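You operate a simulated robot arm through the tools that you are given. There is no shell and no other tool.

You run a simulated robot arm. Do the job below in one go: nothing can be reset, and whatever is moved stays where it is left.

TASK
Swap the red basket for the black one and brew by its print.
Fine: red basket into the rack; set heat and minutes, press BREW once, wait for READY; spout stays back; leave the tea maker on.

It is judged by the outcome, as a careful person would: the job done as asked, and still so three seconds after it is handed in. It fails if anything else is knocked over, pushed out of place, dropped, spilled or broken.

THE ROBOT
A 7-joint arm with a two-finger gripper, fixed in place. Base frame: the origin is at the foot of the arm, x ahead of it, y to its left, z up; the work surface is at about z = 0. Lengths are in cm, angles in degrees, forces in N, time in s.
With the tool pointing down near the work surface it reaches from about 22 to 56 cm from the base axis. Its first joint turns from -166.0 to 166.0 degrees. Payload 1.2 kg.
The tool frame sits at the grasp point between the pads (the TCP): z along the fingers, y along the line on which they close. The tips reach 2.2 cm beyond it. The gripper opens to 9.2 cm. The gripper's body begins 6.5 cm behind the TCP.
Orientation is that of the tool frame in the base frame, as a unit quaternion [x, y, z, w]. With the fingers straight down and closing along the base's y, the tool's x points along the base's -x, its y along +y and its z along -z.

THE INTERFACE
- The arm moves only by the tool arm_command. Its argument "commands" is one flat list of numbers, 7 for each row, row after row: the shift along the tool's x, y, z in units of 40 mm (1.0 is 40 mm), then the turn, a rotation vector about the tool's x, y, z in units of 4 degrees (1.0 is 4 degrees), then the gripper command, from -1 (fully open) to 1 (shut), values between in proportion. In form: [tx, ty, tz, ax, ay, az, hand, tx, ty, tz, ax, ay, az, hand, ...]. A call has 1 to 20 rows; each row shifts and turns the commanded pose from where the row before left it, along the tool's axes as they then stand. A call with a number of a shift or a turn outside -1 to 1 is refused whole. Each row takes 0.2 s and may step no farther than 5 cm and 8.6 degrees from the row before; otherwise, or with a gripper value out of range, the whole call is refused. Where a pose cannot be reached the arm comes as near as it can. A force on the tool above 60 N (or 10 N above the force at the start of the call, whichever is more), or a blocked arm, ends the call early, and 0.2 s more pass. Each finger halts on what it meets, pressing with about 26 N; the grip force reading is that of the motor and also rises with nothing between the fingers. The clock runs only during rows and for 0.2 s after the last one: add rows that do not move to give the fingers time. The reply holds the time, the measured pose of the TCP, the force on the tool along the base axes, the opening and the grip force, in the units named above and with some noise, with the torque about the TCP (base axes, N m) and any sound that the robot's microphone picked up.
- Cameras (640 x 400 px; columns grow to the right, rows downward): "scene" is fixed at [21.97, 65.04, 79.79]; the picture's right is [-0.97, -0.25, 0.00], its down [-0.18, 0.71, -0.68] and it looks along [0.17, -0.66, -0.73] (base axes); focal length 319 px, centre (320, 200). "wrist" rides on the gripper at [7.1, 1.9, -10.2] in the tool frame; the picture's right is [-0.26, 0.97, 0.00], its down [-0.75, -0.20, -0.63] and it looks along [-0.60, -0.16, 0.78] (tool axes); focal length 280 px, centre (320, 200). There is no depth. A picture from a camera that has moved, and an enlarged one, comes with that camera's place and axes in the base frame and with its lens.
- get_image(camera): a new picture of that camera. The clock stands still meanwhile.
- zoom(camera, box): a new picture of the part [left, top, right, bottom] of that camera's present view, enlarged. The clock stands still meanwhile.
- hand_in(): hands the job in; it is judged then, once.

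Nothing tells you positions but the pictures and the camera data. Unless the task says otherwise, let go and move clear before handing in.

The tools are called as a command line: name --argument value ..., lists and objects as JSON in quotes. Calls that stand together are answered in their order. arm_command: Moves the arm, as the interface text tells. Its arguments: {"type":"object","properties":{"commands":{"type":"array","items":{"type":"number"}}},"required":["commands"]} The other tools are called the same way: get_image (camera) takes a picture; zoom (camera, box) takes an enlarged picture of a part of a camera's view; hand_in () hands the job in.

At the start:

```text
time: 0.0
eef_pos: [33.32, 10.62, 39.33]
ee_rot: [0.0, 1.0, 0.0, 0.0]
force: [0.4, 0.1, -0.8]
moment: [-0.03, 0.01, 0.0]
opening: 9.22
gripper_force: 0.1
```

scene: 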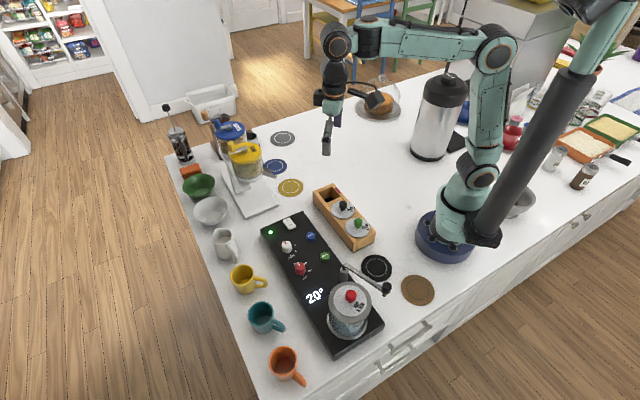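
wrist: 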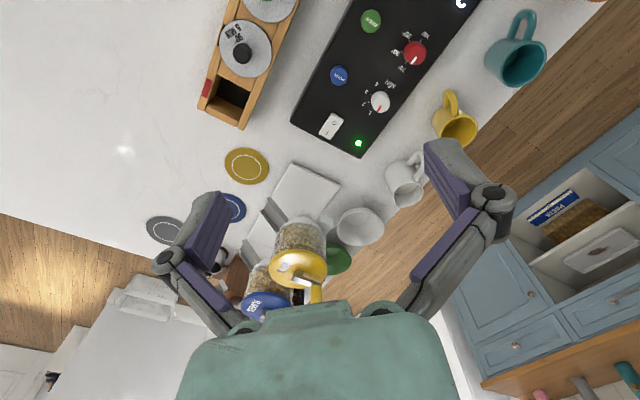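

I see a black tea maker panel with red knob, white knob, buttons, a glass pot with a red-knobbed basket, and a rack with black- and green-knobbed baskets and an empty slot. I'll look closer first.

zoom --camera "scene" --box '[250, 180, 410, 280]'

zoom --camera "scene" --box '[250, 260, 410, 360]'

zoom --camera "wrist" --box '[280, 0, 480, 160]'

zoom --camera "wrist" --box '[180, 0, 320, 140]'

```text
4.00 times, centred on (330, 230) of scene
camera zoom: at [21.97, 65.04, 79.79], right [-0.97, -0.25, 0.0], down [-0.18, 0.71, -0.68], along [0.17, -0.66, -0.73], focal length 1276 px, centre (280, 80)
```

zoom: 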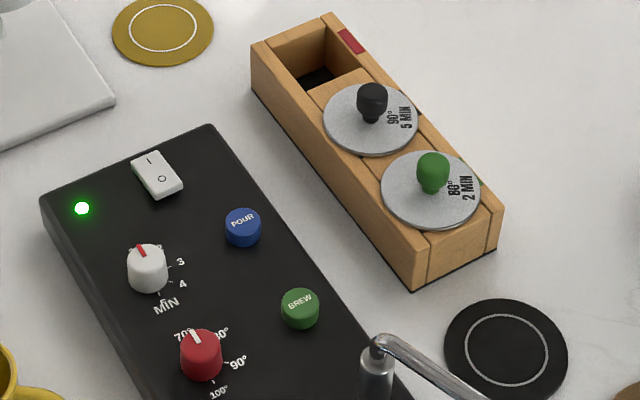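

```text
4.00 times, centred on (330, 310) of scene
camera zoom: at [21.97, 65.04, 79.79], right [-0.97, -0.25, 0.0], down [-0.18, 0.71, -0.68], along [0.17, -0.66, -0.73], focal length 1276 px, centre (280, -240)
```

zoom: 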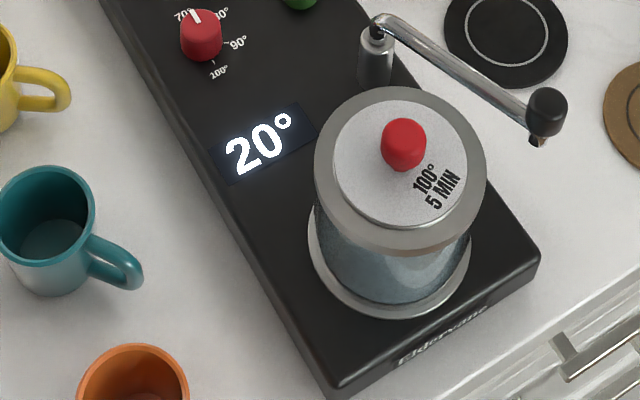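

```text
2.50 times, centred on (380, 80) of wrist
camera zoom: at [26.24, 12.58, 49.58], right [0.26, 0.97, 0.0], down [0.75, -0.2, 0.63], along [0.6, -0.16, -0.78], focal length 701 px, centre (170, 500)
```

zoom: 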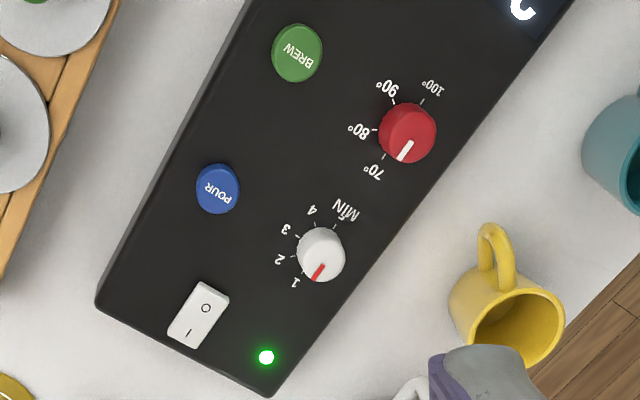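

```text
2.86 times, centred on (250, 70) of wrist
camera zoom: at [26.24, 12.58, 49.58], right [0.26, 0.97, 0.0], down [0.75, -0.2, 0.63], along [0.6, -0.16, -0.78], focal length 801 px, centre (520, 571)
```

zoom: 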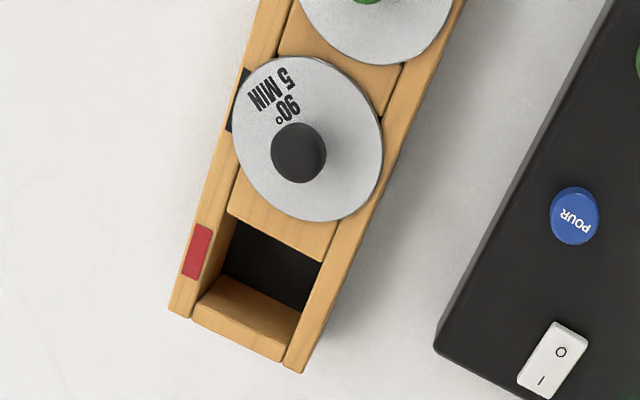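

The black basket's print reads 90°, 5 MIN, and the rack's empty slot has a red tag. I place the black knob near (31.4, 0.5, 8.5), BREW near (32.7, 18, 5), the red dial near (38, 23.4) and the white dial near (43.5, 17.8). Next I move high above everything to look at the pot with the wrist camera.

arm_command --commands '[0.644, 0.9, 0, 0, 0, 0, -1, 0.644, 0.9, 0, 0, 0, 0, -1, 0.644, 0.9, 0, 0, 0, 0, -1, 0.644, 0.9, 0, 0, 0, 0, -1, 0, 0, 0, 0, 0, 0, -1]'

get_image --camera "wrist"

get_image --camera "scene"

```text
time: 1.2
eef_pos: [22.89, 25.14, 39.42]
ee_rot: [0.0, 1.0, -0.001, -0.001]
force: [-0.1, 0.4, -0.4]
moment: [0.01, -0.01, 0.01]
opening: 9.18
gripper_force: 0.0
```

```text
taken
camera wrist: at [15.8, 27.07, 49.56], right [0.26, 0.96, 0.0], down [0.75, -0.21, 0.63], along [0.6, -0.16, -0.78], focal length 280 px, centre (320, 200)
```

wrist: 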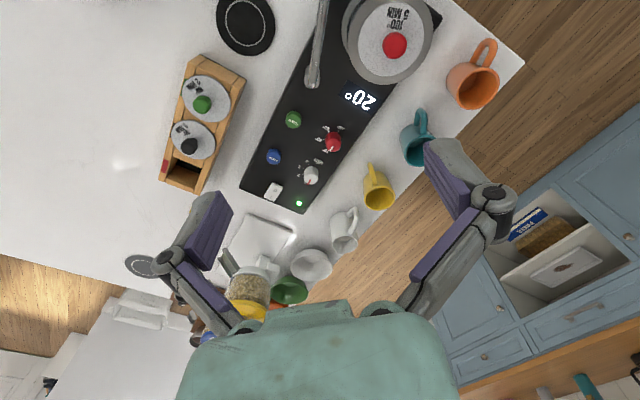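

```text
taken
```

scene: 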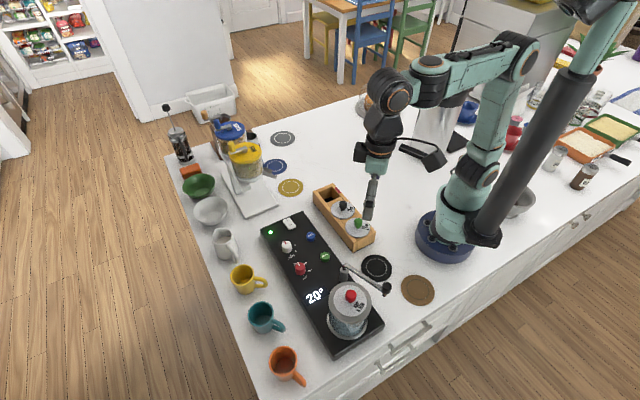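

zoom --camera "wrist" --box '[280, 0, 440, 100]'

zoom --camera "wrist" --box '[250, 90, 378, 210]'

zoom --camera "wrist" --box '[150, 40, 280, 200]'

zoom --camera "scene" --box '[300, 250, 410, 350]'

```text
4.00 times, centred on (360, 50) of wrist
camera zoom: at [15.8, 27.07, 49.56], right [0.26, 0.96, 0.0], down [0.75, -0.21, 0.63], along [0.6, -0.16, -0.78], focal length 1122 px, centre (160, 800)
```

zoom: 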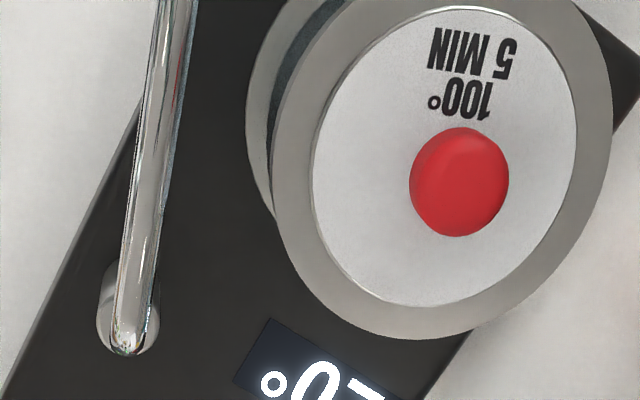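

```text
3.33 times, centred on (314, 150) of wrist
camera zoom: at [15.8, 27.07, 49.56], right [0.26, 0.96, 0.0], down [0.75, -0.21, 0.63], along [0.6, -0.16, -0.78], focal length 935 px, centre (340, 367)
```

zoom: 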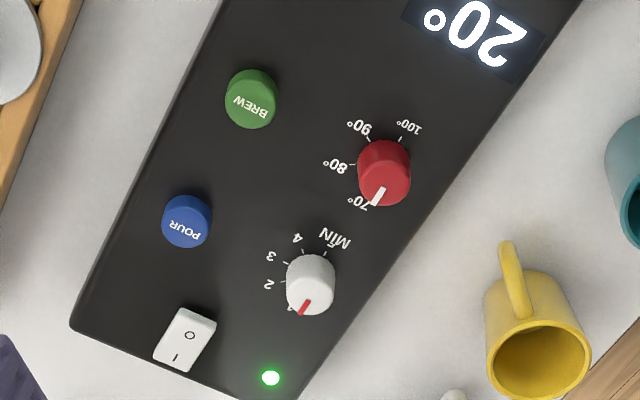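

```text
2.50 times, centred on (215, 120) of wrist
camera zoom: at [15.8, 27.07, 49.56], right [0.26, 0.96, 0.0], down [0.75, -0.21, 0.63], along [0.6, -0.16, -0.78], focal length 701 px, centre (582, 400)
```

zoom: 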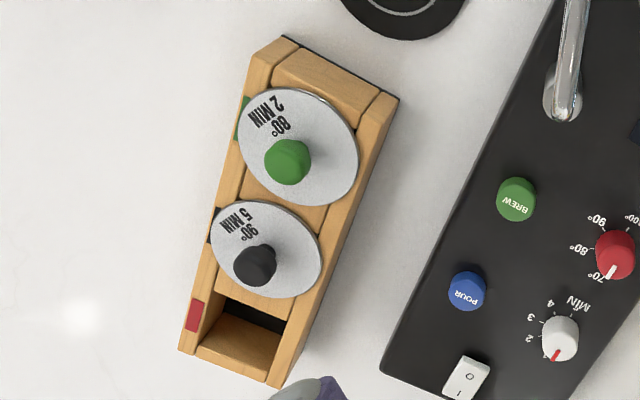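

```text
4.00 times, centred on (355, 300) of scene
camera zoom: at [21.97, 65.04, 79.79], right [-0.97, -0.25, 0.0], down [-0.18, 0.71, -0.68], along [0.17, -0.66, -0.73], focal length 1276 px, centre (180, -200)
```

zoom: 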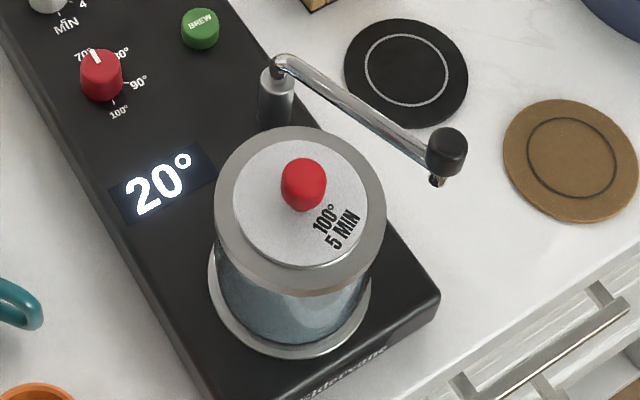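

The red knob is near (23.3, 33.2, 17) with its lid at about z = 14.4, and the spout post is near (26, 23.5, 12) with the arm swung to the back. I move above the red knob with a narrower grip and check alignment.

arm_command --commands '[-0.025, 0.504, 0.8375, 0, 0, 0, -0.1, -0.025, 0.504, 0.8375, 0, 0, 0, -0.1, -0.025, 0.504, 0.8375, 0, 0, 0, -0.1, -0.025, 0.504, 0.8375, 0, 0, 0, -0.1, 0, 0, 0, 0, 0, 0, -0.1]'

get_image --camera "wrist"

zoom --camera "scene" --box '[280, 200, 440, 360]'

```text
time: 2.4
eef_pos: [23.34, 33.13, 25.77]
ee_rot: [0.0, 1.0, 0.0, 0.0]
force: [-0.1, -1.2, 0.6]
moment: [-0.02, -0.03, 0.0]
opening: 5.08
gripper_force: 0.0
```

```text
taken
camera wrist: at [16.22, 35.07, 36.06], right [0.26, 0.96, 0.0], down [0.75, -0.2, 0.63], along [0.6, -0.16, -0.78], focal length 280 px, centre (320, 200)
```

wrist: 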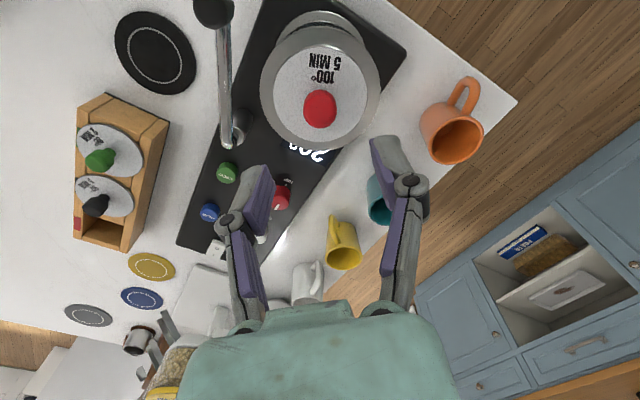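

```text
2.50 times, centred on (360, 280) of scene
camera zoom: at [21.97, 65.04, 79.79], right [-0.97, -0.25, 0.0], down [-0.18, 0.71, -0.68], along [0.17, -0.66, -0.73], focal length 797 px, centre (220, 0)
```

zoom: 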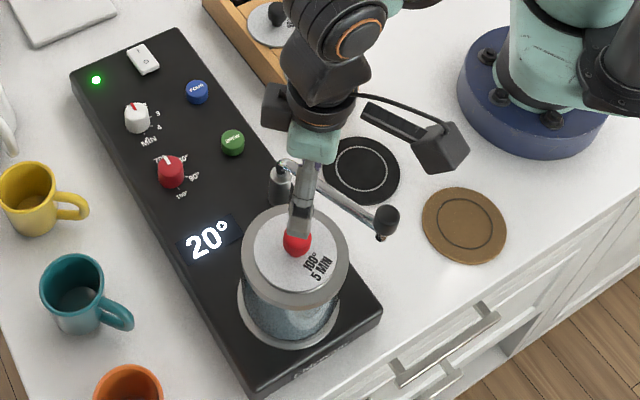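

I'm aligned within a few millimetres, with the knob at about (23.1, 33.2). I'll descend to grasp height and check.

arm_command --commands '[0.06, 0.018, 0.7, 0, 0, 0, -0.1, 0, 0, 0.7, 0, 0, 0, -0.1, 0, 0, 0.5, 0, 0, 0, -0.1, 0, 0, 0.28, 0, 0, 0, -0.1, 0, 0, 0, 0, 0, 0, -0.1]'

get_image --camera "wrist"

zoom --camera "scene" --box '[300, 230, 420, 350]'

```text
time: 3.6
eef_pos: [23.15, 33.21, 17.18]
ee_rot: [0.0, 1.0, 0.0, 0.001]
force: [-0.4, -0.4, -0.8]
moment: [0.0, 0.0, 0.0]
opening: 5.04
gripper_force: 0.0
```

```text
taken
camera wrist: at [16.08, 35.16, 27.36], right [0.26, 0.96, 0.0], down [0.75, -0.2, 0.62], along [0.6, -0.16, -0.78], focal length 280 px, centre (320, 200)
```

wrist: 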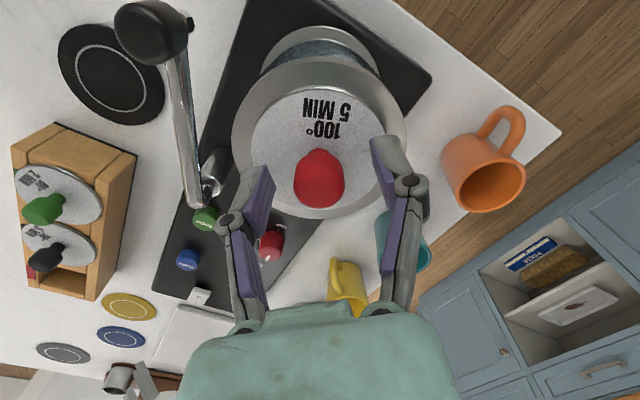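

```text
3.33 times, centred on (360, 290) of scene
camera zoom: at [21.97, 65.04, 79.79], right [-0.97, -0.25, 0.0], down [-0.18, 0.71, -0.68], along [0.17, -0.66, -0.73], focal length 1063 px, centre (187, -100)
```

zoom: 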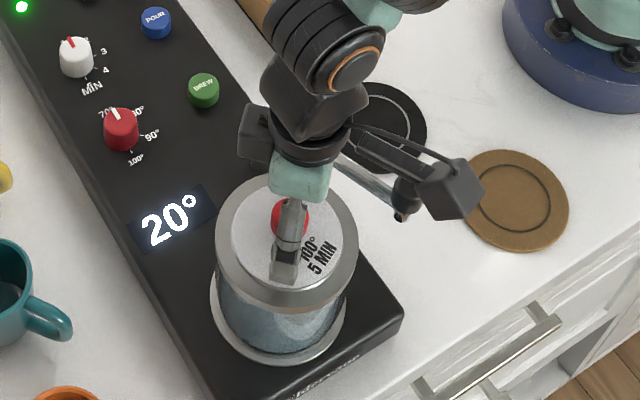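

The knob sits between the fingers at TCP height. I close on it and lift a little to test.

arm_command --commands '[0, -0.02, 0.02, 0, 0, 0, -0.1, 0, 0, 0, 0, 0, 0, 0.2, 0, 0, 0, 0, 0, 0, 0.6, 0, 0, 0, 0, 0, 0, 1, 0, 0, 0, 0, 0, 0, 1, 0, 0, 0, 0, 0, 0, 1]'

get_image --camera "wrist"

```text
time: 5.0
eef_pos: [23.25, 33.04, 17.15]
ee_rot: [0.0, 1.0, 0.0, 0.0]
force: [1.6, -0.7, 2.0]
moment: [0.03, 0.03, -0.06]
opening: 2.18
gripper_force: 26.0
```

```text
taken
camera wrist: at [16.09, 35.08, 27.34], right [0.26, 0.96, 0.0], down [0.75, -0.2, 0.63], along [0.6, -0.16, -0.78], focal length 280 px, centre (320, 200)
```

wrist: 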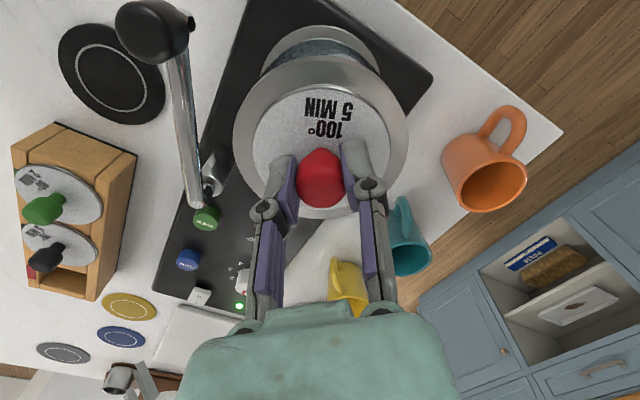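

Gripped. I lift straight up, slowly at first.

arm_command --commands '[0, 0, -0.15, 0, 0, 0, 1, 0, 0, -0.25, 0, 0, 0, 1, 0, 0, -0.3, 0, 0, 0, 1, 0, 0, -0.5, 0, 0, 0, 1, 0, 0, 0, 0, 0, 0, 1]'

get_image --camera "scene"

get_image --camera "wrist"

```text
time: 6.2
eef_pos: [23.16, 33.09, 21.87]
ee_rot: [0.0, 1.0, -0.001, 0.0]
force: [-0.6, -0.1, -1.5]
moment: [0.01, -0.02, 0.02]
opening: 2.15
gripper_force: 26.0
```

```text
taken
```

scene: 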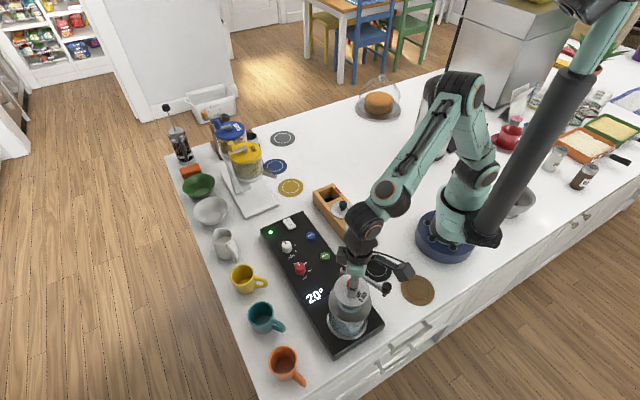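

```text
taken
camera wrist: at [16.1, 35.05, 32.18], right [0.26, 0.97, 0.0], down [0.75, -0.2, 0.63], along [0.6, -0.16, -0.78], focal length 280 px, centre (320, 200)
```

wrist: 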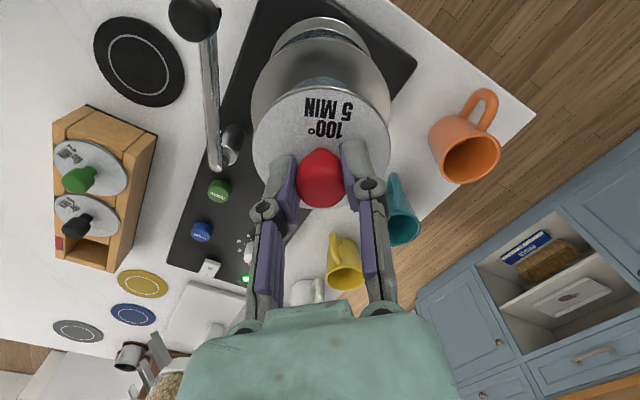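

arm_command --commands '[0, 0, -0.5, 0, 0, 0, 1, 0, 0, -0.8, 0, 0, 0, 1, 0, 0, -0.8, 0, 0, 0, 1, 0, 0, -0.4, 0, 0, 0, 1, 0, 0, 0, 0, 0, 0, 1, 0, 0, 0, 0, 0, 0, 1]'

zoom --camera "scene" --box '[280, 200, 440, 360]'

get_image --camera "wrist"

```text
time: 7.6
eef_pos: [23.19, 33.12, 32.08]
ee_rot: [0.0, 1.0, -0.001, 0.001]
force: [-0.6, -0.2, -0.2]
moment: [0.02, -0.02, 0.01]
opening: 2.19
gripper_force: 26.2
```

```text
2.50 times, centred on (360, 280) of scene
camera zoom: at [21.97, 65.04, 79.79], right [-0.97, -0.25, 0.0], down [-0.18, 0.71, -0.68], along [0.17, -0.66, -0.73], focal length 797 px, centre (220, 0)
```

zoom: 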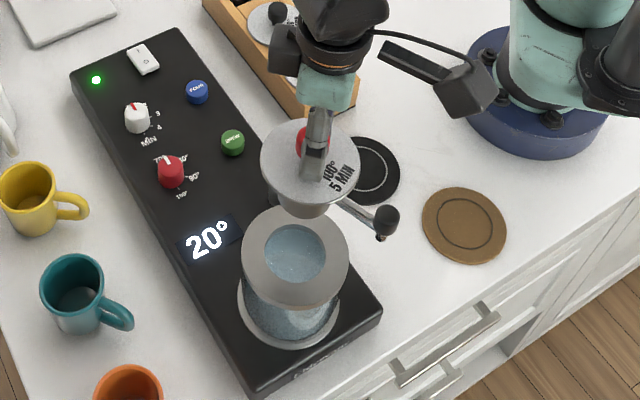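

```text
taken
camera wrist: at [16.02, 35.06, 42.23], right [0.26, 0.96, 0.0], down [0.75, -0.2, 0.62], along [0.6, -0.16, -0.78], focal length 280 px, centre (320, 200)
```

wrist: 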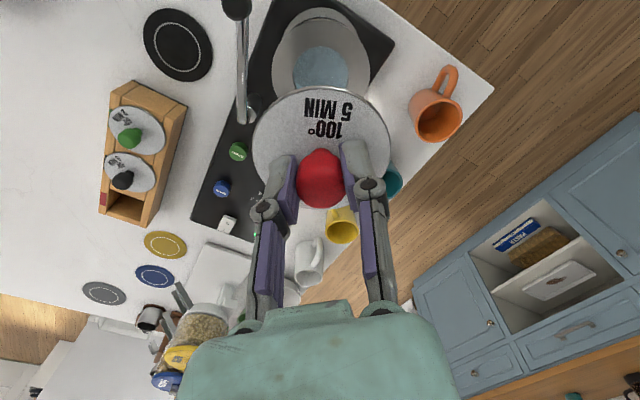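

The red basket is out and the pot's opening shows water inside. I carry it high toward the rack's empty, red-tagged slot, stopping where I can see the slot.

arm_command --commands '[-0.2, -0.4, 0, 0, 0, 0, 1, -0.354, -0.771, 0.0625, 0, 0, 0, 1, -0.354, -0.771, 0.0625, 0, 0, 0, 1, -0.354, -0.771, 0.0625, 0, 0, 0, 1, -0.354, -0.771, 0.0625, 0, 0, 0, 1, -0.354, -0.771, 0.0625, 0, 0, 0, 1, -0.354, -0.771, 0.0625, 0, 0, 0, 1, -0.354, -0.771, 0.0625, 0, 0, 0, 1, -0.354, -0.771, 0.0625, 0, 0, 0, 1, -0.354, -0.771, 0.0625, 0, 0, 0, 1, -0.354, -0.771, 0.0625, 0, 0, 0, 1, -0.354, -0.771, 0.0625, 0, 0, 0, 1, -0.154, -0.371, 0.0625, 0, 0, 0, 1, 0, 0, 0, 0, 0, 0, 1]'

get_image --camera "wrist"

get_image --camera "scene"

```text
time: 10.6
eef_pos: [40.3, -3.94, 28.96]
ee_rot: [0.0, 1.0, -0.001, -0.001]
force: [0.3, -0.1, -0.1]
moment: [-0.02, 0.0, -0.02]
opening: 2.18
gripper_force: 26.4
```

```text
taken
camera wrist: at [33.19, -2.02, 39.19], right [0.26, 0.97, 0.0], down [0.75, -0.2, 0.62], along [0.6, -0.16, -0.78], focal length 280 px, centre (320, 200)
```

wrist: 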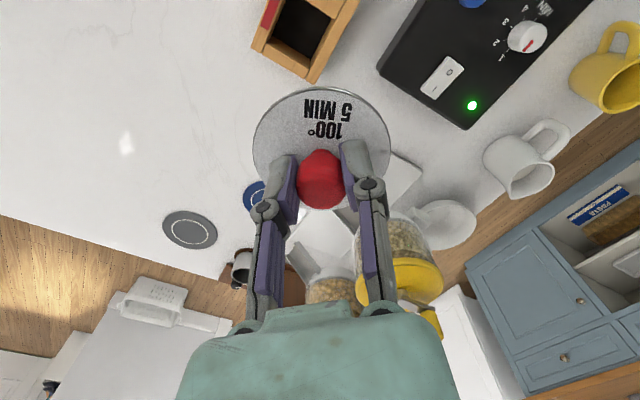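

```text
taken
```

scene: 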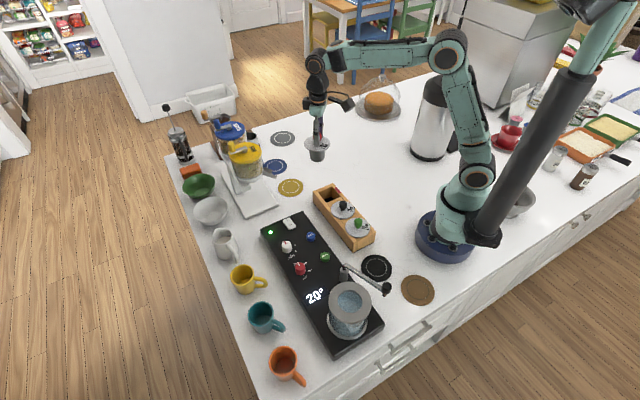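

arm_command --commands '[0.5, 0, -0.2, 0, 0, 0, 1, 0, 0, 0, 0, 0, 0, 1, 0, 0, 0, 0, 0, 0, 1]'

get_image --camera "wrist"

zoom --camera "wrist" --box '[220, 0, 380, 100]'

zoom --camera "scene" --box '[270, 110, 390, 260]'

```text
time: 11.4
eef_pos: [38.25, -3.95, 29.71]
ee_rot: [0.001, 1.0, 0.001, 0.001]
force: [0.1, -0.3, -1.0]
moment: [-0.03, 0.01, -0.02]
opening: 2.14
gripper_force: 25.9
```

```text
taken
camera wrist: at [31.18, -1.97, 39.98], right [0.26, 0.97, 0.0], down [0.75, -0.2, 0.62], along [0.6, -0.16, -0.78], focal length 280 px, centre (320, 200)
```

wrist: 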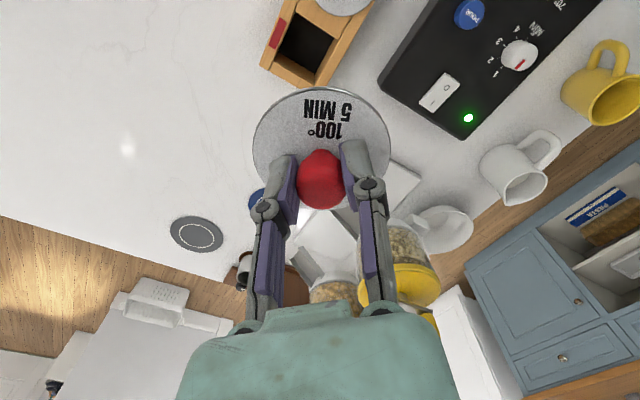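

```text
4.00 times, centred on (300, 50) of wrist
camera zoom: at [31.18, -1.97, 39.98], right [0.26, 0.97, 0.0], down [0.75, -0.2, 0.62], along [0.6, -0.16, -0.78], focal length 1122 px, centre (400, 800)
```

zoom: 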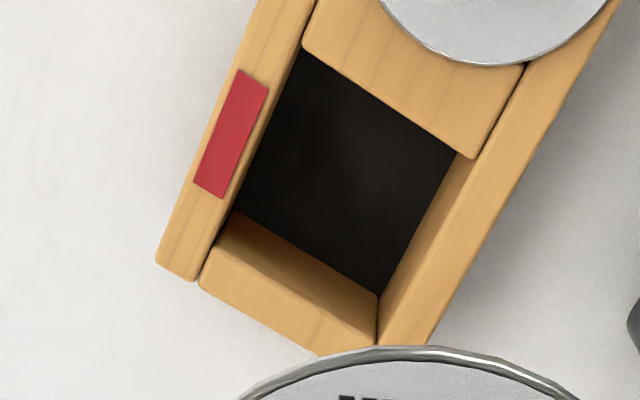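

```text
2.67 times, centred on (330, 185) of scene
camera zoom: at [21.97, 65.04, 79.79], right [-0.97, -0.25, 0.0], down [-0.18, 0.71, -0.68], along [0.17, -0.66, -0.73], focal length 850 px, centre (293, 240)
```

zoom: 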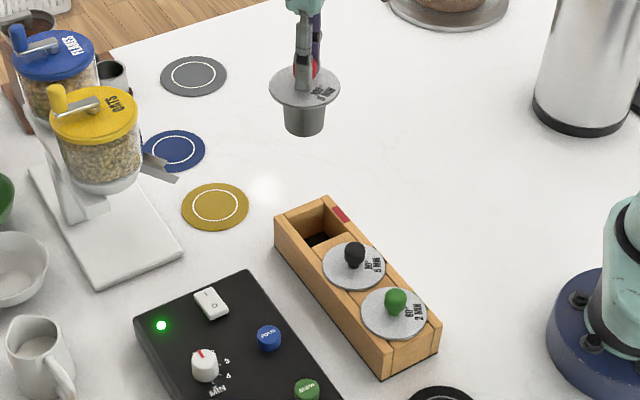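

The slot centre looks to be around (36.7, -5.1), with an opening of about 5.5 cm against a basket body of about 4.3 cm. I'll lower off to the side for a closer fix.

arm_command --commands '[-0.17, -0.046, 0.81, 0, 0, 0, 1, -0.17, -0.046, 0.81, 0, 0, 0, 1, -0.17, -0.046, 0.81, 0, 0, 0, 1, 0, 0, 0, 0, 0, 0, 1, 0, 0, 0, 0, 0, 0, 1]'

zoom --camera "wrist" --box '[220, 0, 400, 120]'

zoom --camera "scene" --box '[270, 130, 390, 260]'

```text
time: 12.6
eef_pos: [40.37, -4.39, 19.95]
ee_rot: [0.0, 1.0, 0.0, 0.0]
force: [-0.7, 0.0, -0.8]
moment: [0.02, 0.05, 0.02]
opening: 2.16
gripper_force: 26.0
```

```text
3.33 times, centred on (310, 60) of wrist
camera zoom: at [33.24, -2.49, 30.2], right [0.26, 0.96, 0.0], down [0.75, -0.2, 0.62], along [0.6, -0.16, -0.78], focal length 935 px, centre (353, 667)
```

zoom: 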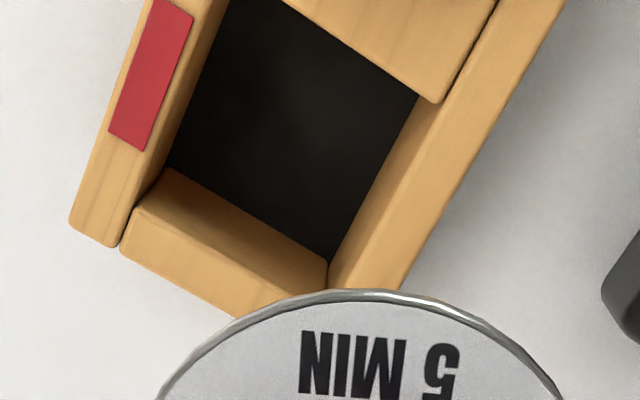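

```text
3.08 times, centred on (330, 195) of scene
camera zoom: at [21.97, 65.04, 79.79], right [-0.97, -0.25, 0.0], down [-0.18, 0.71, -0.68], along [0.17, -0.66, -0.73], focal length 981 px, centre (289, 215)
```

zoom: 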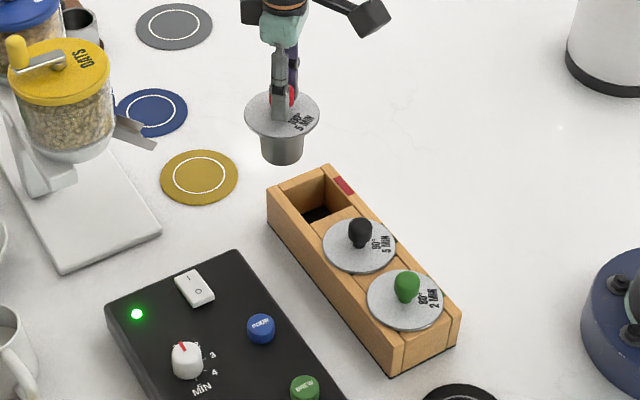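

zoom --camera "wrist" --box '[240, 0, 360, 90]'

zoom --camera "scene" --box '[310, 170, 370, 230]'

```text
4.44 times, centred on (300, 45) of wrist
camera zoom: at [33.24, -2.49, 30.2], right [0.26, 0.96, 0.0], down [0.75, -0.2, 0.62], along [0.6, -0.16, -0.78], focal length 1246 px, centre (409, 889)
```

zoom: 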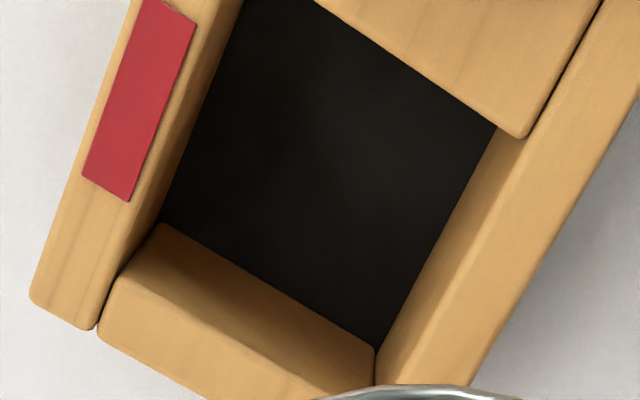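

```text
6.67 times, centred on (340, 200) of scene
camera zoom: at [21.97, 65.04, 79.79], right [-0.97, -0.25, 0.0], down [-0.18, 0.71, -0.68], along [0.17, -0.66, -0.73], focal length 2126 px, centre (187, 200)
```

zoom: 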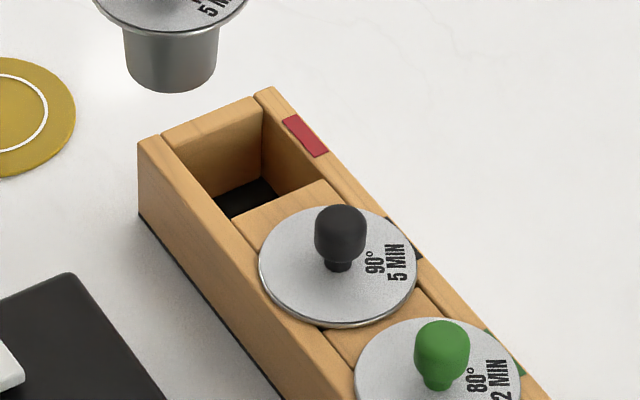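

Refined slot centre is about (37.0, -5.35). I move the basket directly above it, still clear of the knobs, and verify with the scene camera.

arm_command --commands '[0.409, -0.1325, 0.2, 0, 0, 0, 1, 0.409, -0.1325, 0.2, 0, 0, 0, 1, 0, 0, 0, 0, 0, 0, 1, 0, 0, 0, 0, 0, 0, 1]'

zoom --camera "scene" --box '[300, 150, 380, 230]'

get_image --camera "wrist"

```text
time: 13.6
eef_pos: [36.91, -5.58, 18.48]
ee_rot: [0.0, 1.0, 0.0, 0.0]
force: [0.6, 0.4, -0.8]
moment: [0.01, 0.02, -0.03]
opening: 2.16
gripper_force: 26.1
```

```text
5.00 times, centred on (340, 190) of scene
camera zoom: at [21.97, 65.04, 79.79], right [-0.97, -0.25, 0.0], down [-0.18, 0.71, -0.68], along [0.17, -0.66, -0.73], focal length 1595 px, centre (220, 250)
```

zoom: 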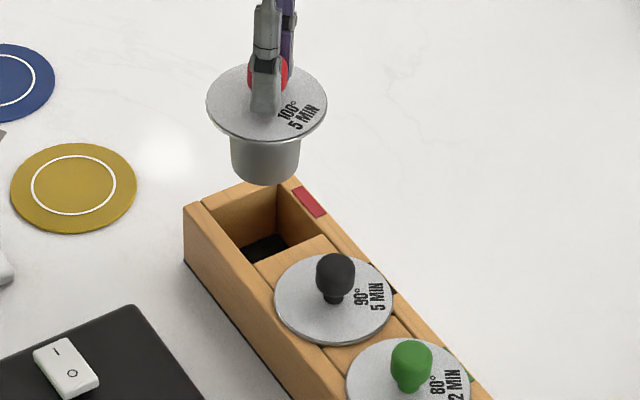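

```text
taken
camera wrist: at [29.87, -3.55, 28.66], right [0.26, 0.96, 0.0], down [0.75, -0.2, 0.63], along [0.6, -0.16, -0.78], focal length 280 px, centre (320, 200)
```

wrist: 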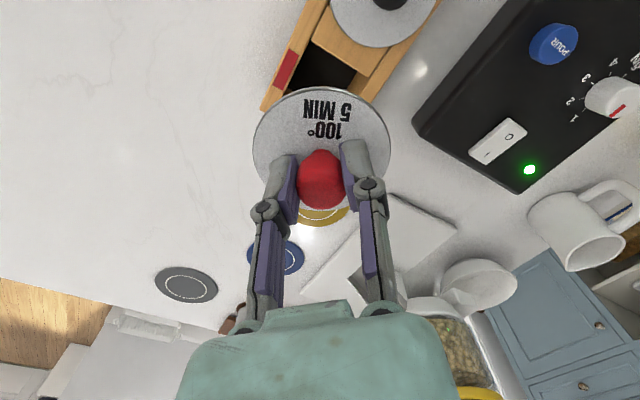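

Alignment looks good within a few millimetres. I lower into the slot most of the way and check.

arm_command --commands '[0, 0.02, 0.5, 0, 0, 0, 1, 0, 0, 0.5, 0, 0, 0, 1, 0, 0, 0.4, 0, 0, 0, 1, 0, 0, 0.3, 0, 0, 0, 1, 0, 0, 0, 0, 0, 0, 1]'

zoom --camera "scene" --box '[300, 150, 380, 230]'

get_image --camera "wrist"

```text
time: 14.8
eef_pos: [36.97, -5.37, 11.58]
ee_rot: [-0.001, 1.0, 0.0, 0.0]
force: [0.0, 0.5, -0.4]
moment: [0.01, 0.03, -0.01]
opening: 2.15
gripper_force: 26.3
```

```text
5.00 times, centred on (340, 190) of scene
camera zoom: at [21.97, 65.04, 79.79], right [-0.97, -0.25, 0.0], down [-0.18, 0.71, -0.68], along [0.17, -0.66, -0.73], focal length 1595 px, centre (220, 250)
```

zoom: 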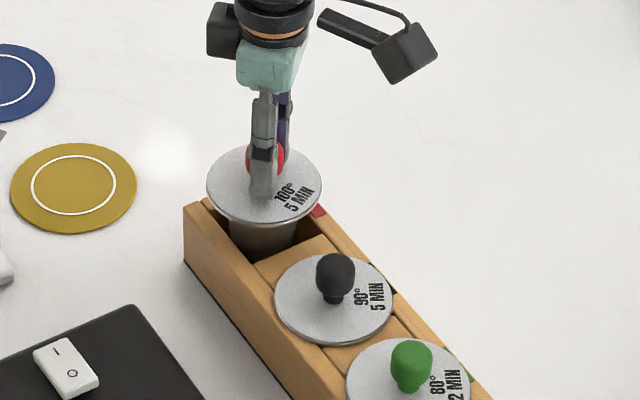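

```text
taken
camera wrist: at [29.87, -3.47, 21.81], right [0.26, 0.97, 0.0], down [0.75, -0.2, 0.62], along [0.6, -0.16, -0.78], focal length 280 px, centre (320, 200)
```

wrist: 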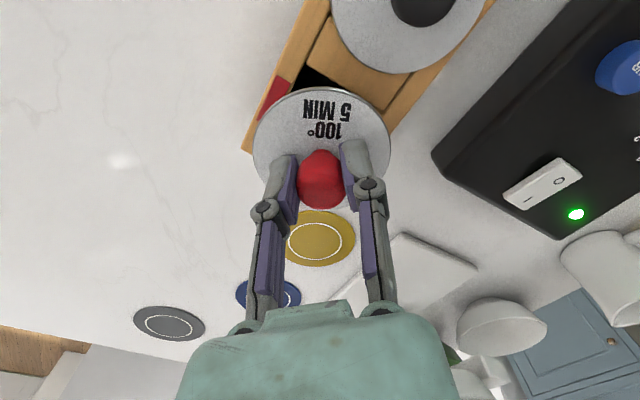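

arm_command --commands '[0, 0, 0.25, 0, 0, 0, 1, 0, 0, 0.2, 0, 0, 0, 1, 0, 0, 0.15, 0, 0, 0, 1, 0, 0, 0, 0, 0, 0, 1]'

zoom --camera "scene" --box '[300, 150, 380, 230]'

get_image --camera "wrist"

```text
time: 15.8
eef_pos: [37.11, -5.46, 9.33]
ee_rot: [0.0, 1.0, 0.0, 0.0]
force: [0.5, 0.0, -0.4]
moment: [0.02, -0.02, -0.01]
opening: 2.18
gripper_force: 26.6
```

```text
5.00 times, centred on (340, 190) of scene
camera zoom: at [21.97, 65.04, 79.79], right [-0.97, -0.25, 0.0], down [-0.18, 0.71, -0.68], along [0.17, -0.66, -0.73], focal length 1595 px, centre (220, 250)
```

zoom: 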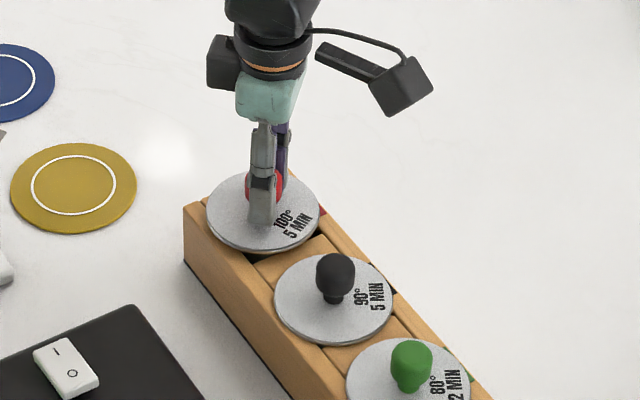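

```text
taken
camera wrist: at [29.88, -3.43, 19.41], right [0.26, 0.96, 0.0], down [0.75, -0.2, 0.62], along [0.6, -0.16, -0.78], focal length 280 px, centre (320, 200)
```

wrist: 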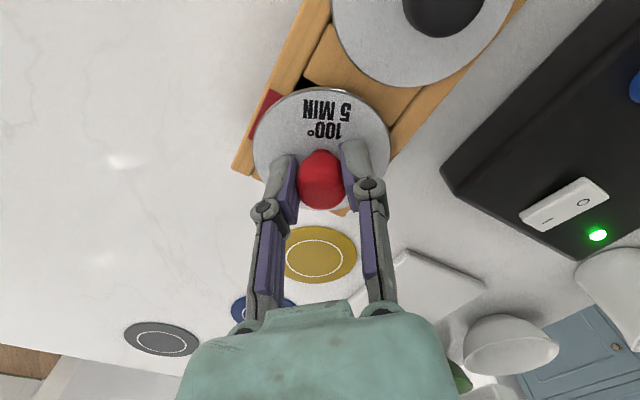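

arm_command --commands '[0, 0, 0.06, 0, 0, 0, 1, 0, 0, 0.04, 0, 0, 0, 1, 0, 0, 0.0, 0, 0, 0, 1]'

arm_command --commands '[0, 0, 0.04, 0, 0, 0, 1, 0, 0, 0.0, 0, 0, 0, 1]'

arm_command --commands '[0, 0, 0.03, 0, 0, 0, 1, 0, 0, 0.0, 0, 0, 0, 1]'

zoom --camera "scene" --box '[300, 150, 380, 230]'

```text
time: 16.6
eef_pos: [37.08, -5.28, 8.76]
ee_rot: [0.0, 1.0, 0.0, 0.0]
force: [-0.3, -0.1, -0.9]
moment: [0.02, 0.0, 0.02]
opening: 2.16
gripper_force: 26.1
```

```text
time: 17.2
eef_pos: [36.96, -5.42, 8.74]
ee_rot: [0.0, 1.0, 0.0, 0.0]
force: [0.0, -0.2, -1.2]
moment: [-0.01, 0.02, -0.03]
opening: 2.17
gripper_force: 26.1
```

```text
time: 17.8
eef_pos: [36.98, -5.42, 8.62]
ee_rot: [0.0, 1.0, 0.0, 0.0]
force: [-5.8, 1.4, 13.5]
moment: [0.0, 0.1, -0.07]
opening: 2.15
gripper_force: 25.8
```

```text
5.00 times, centred on (340, 190) of scene
camera zoom: at [21.97, 65.04, 79.79], right [-0.97, -0.25, 0.0], down [-0.18, 0.71, -0.68], along [0.17, -0.66, -0.73], focal length 1595 px, centre (220, 250)
```

zoom: 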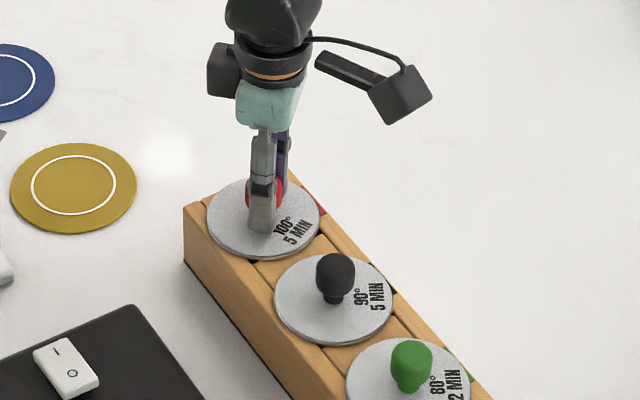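

Contact at z ≈ 8.65, so the basket is seated flush. I ease off, release, and rise.

arm_command --commands '[0, 0, -0.03, 0, 0, 0, 1, 0, 0, 0, 0, 0, 0, 0.5, 0, 0, 0, 0, 0, 0, 0, 0, 0, 0, 0, 0, 0, -0.1, 0, 0, 0, 0, 0, 0, -0.1]'

get_image --camera "wrist"

zoom --camera "scene" --box '[300, 150, 380, 230]'

```text
time: 19.0
eef_pos: [37.1, -5.47, 8.76]
ee_rot: [0.0, 1.0, 0.0, -0.001]
force: [0.0, 0.0, 0.8]
moment: [-0.02, 0.0, -0.02]
opening: 5.08
gripper_force: 0.0
```

```text
taken
camera wrist: at [29.87, -3.45, 18.88], right [0.26, 0.97, 0.0], down [0.75, -0.2, 0.63], along [0.6, -0.16, -0.78], focal length 280 px, centre (320, 200)
```

wrist: 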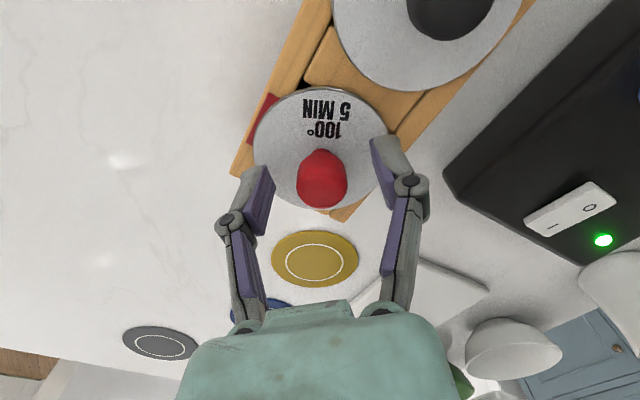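

```text
5.00 times, centred on (340, 190) of scene
camera zoom: at [21.97, 65.04, 79.79], right [-0.97, -0.25, 0.0], down [-0.18, 0.71, -0.68], along [0.17, -0.66, -0.73], focal length 1595 px, centre (220, 250)
```

zoom: 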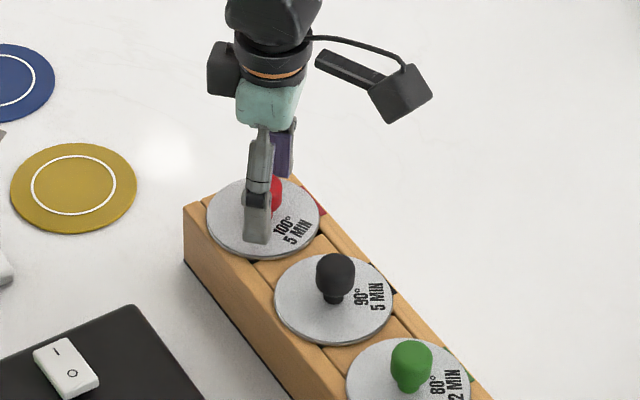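

The red basket is seated in its tagged slot. I rise and move above the black knob, near (31.4, 0.3).

arm_command --commands '[0, 0, -0.5, 0, 0, 0, -0.1, 0, 0, -0.8, 0, 0, 0, -0.1, 0, 0, -0.8, 0, 0, 0, -0.1, 0.7, 0.72, 0, 0, 0, 0, -0.1, 0.7, 0.72, 0, 0, 0, 0, -0.1, 0, 0, 0, 0, 0, 0, -0.1]'

get_image --camera "wrist"

zoom --camera "scene" --box '[300, 150, 400, 250]'

```text
time: 20.4
eef_pos: [31.28, 0.46, 17.16]
ee_rot: [0.0, 1.0, 0.0, 0.001]
force: [-0.6, 0.2, 0.2]
moment: [0.0, -0.01, 0.05]
opening: 5.05
gripper_force: 0.1
```

```text
taken
camera wrist: at [24.17, 2.44, 27.34], right [0.26, 0.97, 0.0], down [0.75, -0.2, 0.63], along [0.6, -0.16, -0.78], focal length 280 px, centre (320, 200)
```

wrist: 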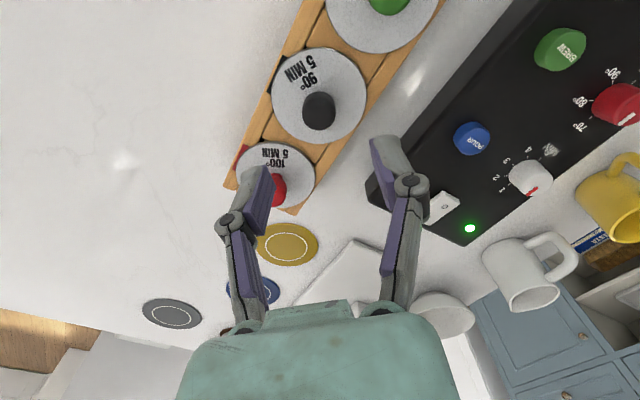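

```text
4.00 times, centred on (350, 200) of scene
camera zoom: at [21.97, 65.04, 79.79], right [-0.97, -0.25, 0.0], down [-0.18, 0.71, -0.68], along [0.17, -0.66, -0.73], focal length 1276 px, centre (200, 200)
```

zoom: 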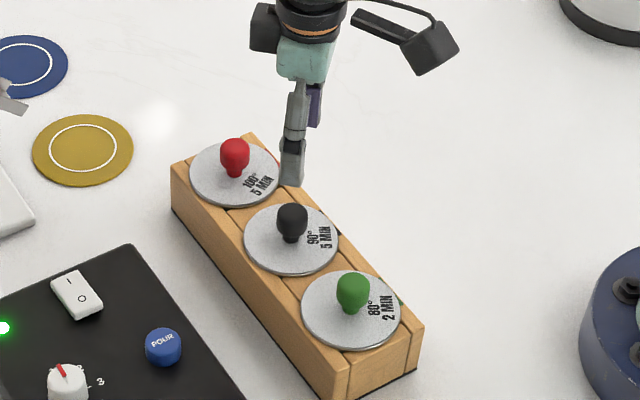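

The black knob measures at (31.45, 0.4). I descend onto it.

arm_command --commands '[-0.045, -0.012, 0.7, 0, 0, 0, -0.1, 0, 0, 0.7, 0, 0, 0, -0.1, 0, 0, 0.5, 0, 0, 0, -0.1, 0, 0, 0.2, 0, 0, 0, -0.1, 0, 0, 0, 0, 0, 0, -0.1]'

get_image --camera "wrist"

```text
time: 21.6
eef_pos: [31.5, 0.43, 8.72]
ee_rot: [0.0, 1.0, 0.0, -0.001]
force: [0.0, 0.2, 0.3]
moment: [0.05, 0.01, -0.03]
opening: 5.06
gripper_force: 0.0
```

```text
taken
camera wrist: at [24.45, 2.29, 18.9], right [0.26, 0.97, 0.0], down [0.75, -0.2, 0.63], along [0.6, -0.16, -0.78], focal length 280 px, centre (320, 200)
```

wrist: 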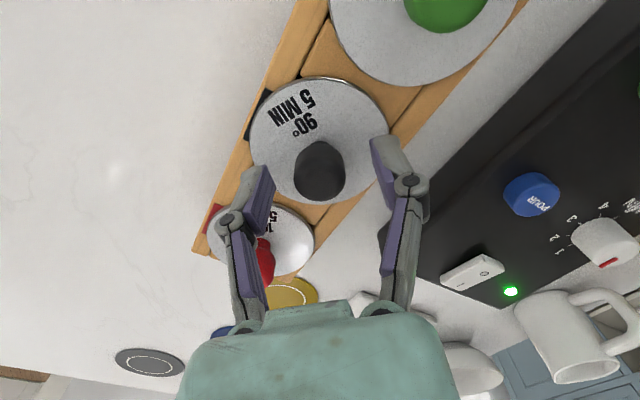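

arm_command --commands '[0.08, 0, 0, 0, 0, 0, -0.1, 0, 0, 0, 0, 0, 0, 0.2, 0, 0, 0, 0, 0, 0, 0.6, 0, 0, 0, 0, 0, 0, 1, 0, 0, 0, 0, 0, 0, 1, 0, 0, 0, 0, 0, 0, 1]'

get_image --camera "wrist"

```text
time: 23.0
eef_pos: [31.38, 0.34, 8.66]
ee_rot: [0.001, 1.0, 0.0, 0.0]
force: [-1.1, 0.2, 6.3]
moment: [0.01, -0.02, -0.06]
opening: 2.14
gripper_force: 25.9
```

```text
taken
camera wrist: at [24.14, 2.32, 18.92], right [0.26, 0.97, 0.0], down [0.75, -0.2, 0.63], along [0.6, -0.16, -0.78], focal length 280 px, centre (320, 200)
```

wrist: 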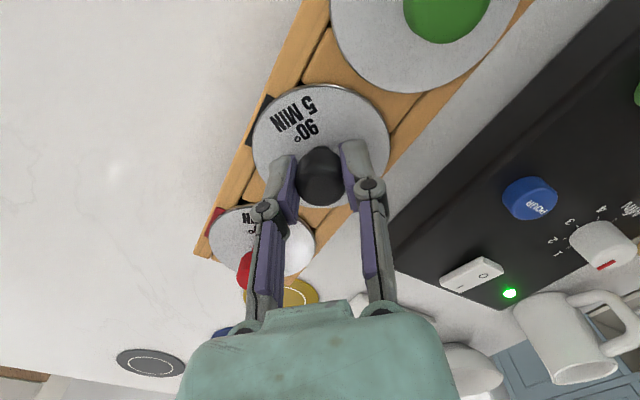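

The grip matches the red basket's geometry. I lift straight up.

arm_command --commands '[0, 0, -0.15, 0, 0, 0, 1, 0, 0, -0.3, 0, 0, 0, 1, 0, 0, -0.4, 0, 0, 0, 1, 0, 0, -0.6, 0, 0, 0, 1, 0, 0, -0.8, 0, 0, 0, 1, 0, 0, -0.9, 0, 0, 0, 1, 0, 0, -0.9, 0, 0, 0, 1, 0, 0, -0.9, 0, 0, 0, 1, 0, 0, -0.4, 0, 0, 0, 1, 0, 0, 0, 0, 0, 0, 1]'

get_image --camera "scene"

get_image --camera "wrist"

```text
time: 25.2
eef_pos: [31.25, 0.24, 30.26]
ee_rot: [0.0, 1.0, 0.0, 0.0]
force: [-0.3, -0.4, -0.6]
moment: [0.0, 0.01, -0.02]
opening: 2.16
gripper_force: 26.6
```

```text
taken
```

scene: 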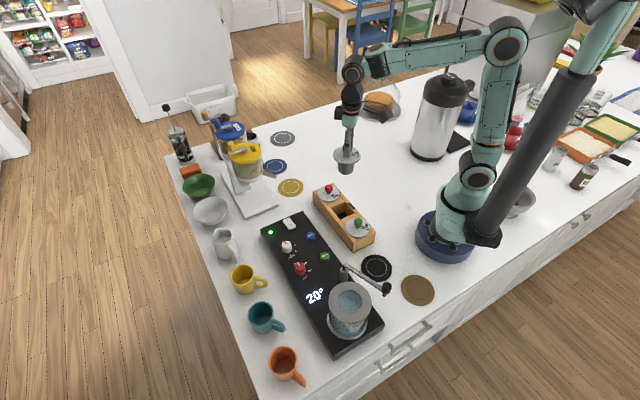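

```text
taken
camera wrist: at [24.19, 2.25, 40.38], right [0.26, 0.97, 0.0], down [0.75, -0.2, 0.63], along [0.6, -0.16, -0.78], focal length 280 px, centre (320, 200)
```

wrist: 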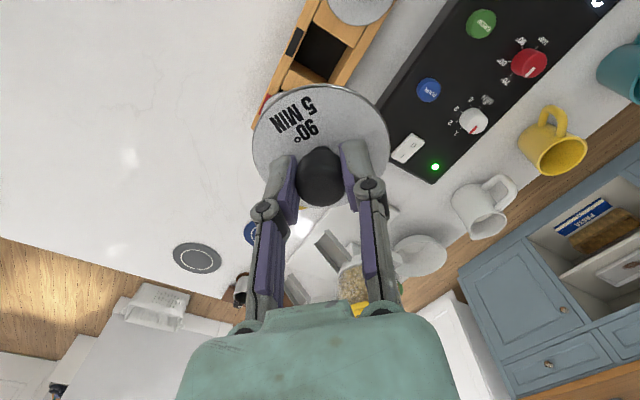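

arm_command --commands '[0.101, 0.411, -0.02, 0, 0, 0, 1, 0.201, 0.821, -0.02, 0, 0, 0, 1, 0.201, 0.821, -0.02, 0, 0, 0, 1, 0.201, 0.821, -0.02, 0, 0, 0, 1, 0.201, 0.821, -0.02, 0, 0, 0, 1, 0.201, 0.821, -0.02, 0, 0, 0, 1, 0.201, 0.821, -0.02, 0, 0, 0, 1, 0.201, 0.821, -0.02, 0, 0, 0, 1, 0.201, 0.821, -0.02, 0, 0, 0, 1, 0.201, 0.821, -0.02, 0, 0, 0, 1, 0.101, 0.411, -0.02, 0, 0, 0, 1, 0, 0, 0, 0, 0, 0, 1, 0, 0, 0, 0, 0, 0, 1]'

zoom --camera "scene" --box '[280, 200, 440, 360]'

get_image --camera "wrist"

```text
time: 28.0
eef_pos: [23.37, 33.18, 30.96]
ee_rot: [0.0, 1.0, -0.001, 0.0]
force: [0.2, -0.4, -0.5]
moment: [0.02, 0.0, 0.01]
opening: 2.18
gripper_force: 26.0
```

```text
2.50 times, centred on (360, 280) of scene
camera zoom: at [21.97, 65.04, 79.79], right [-0.97, -0.25, 0.0], down [-0.18, 0.71, -0.68], along [0.17, -0.66, -0.73], focal length 797 px, centre (220, 0)
```

zoom: 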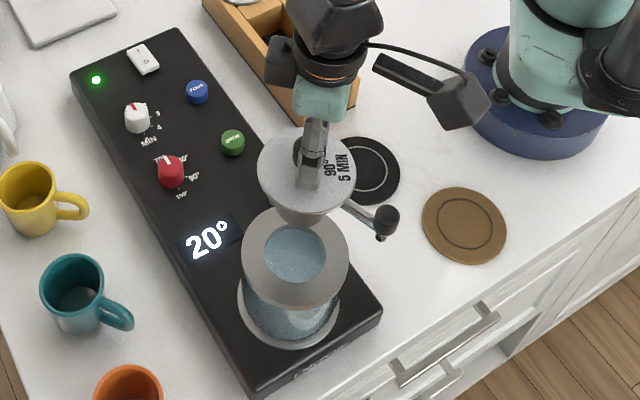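

```text
taken
camera wrist: at [16.17, 35.14, 41.1], right [0.26, 0.96, 0.0], down [0.75, -0.2, 0.62], along [0.6, -0.16, -0.78], focal length 280 px, centre (320, 200)
```

wrist: 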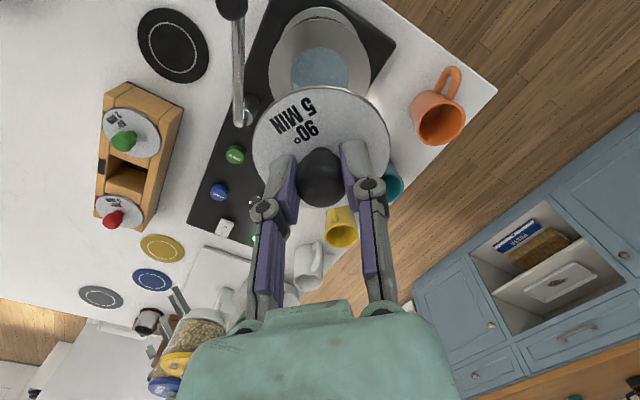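

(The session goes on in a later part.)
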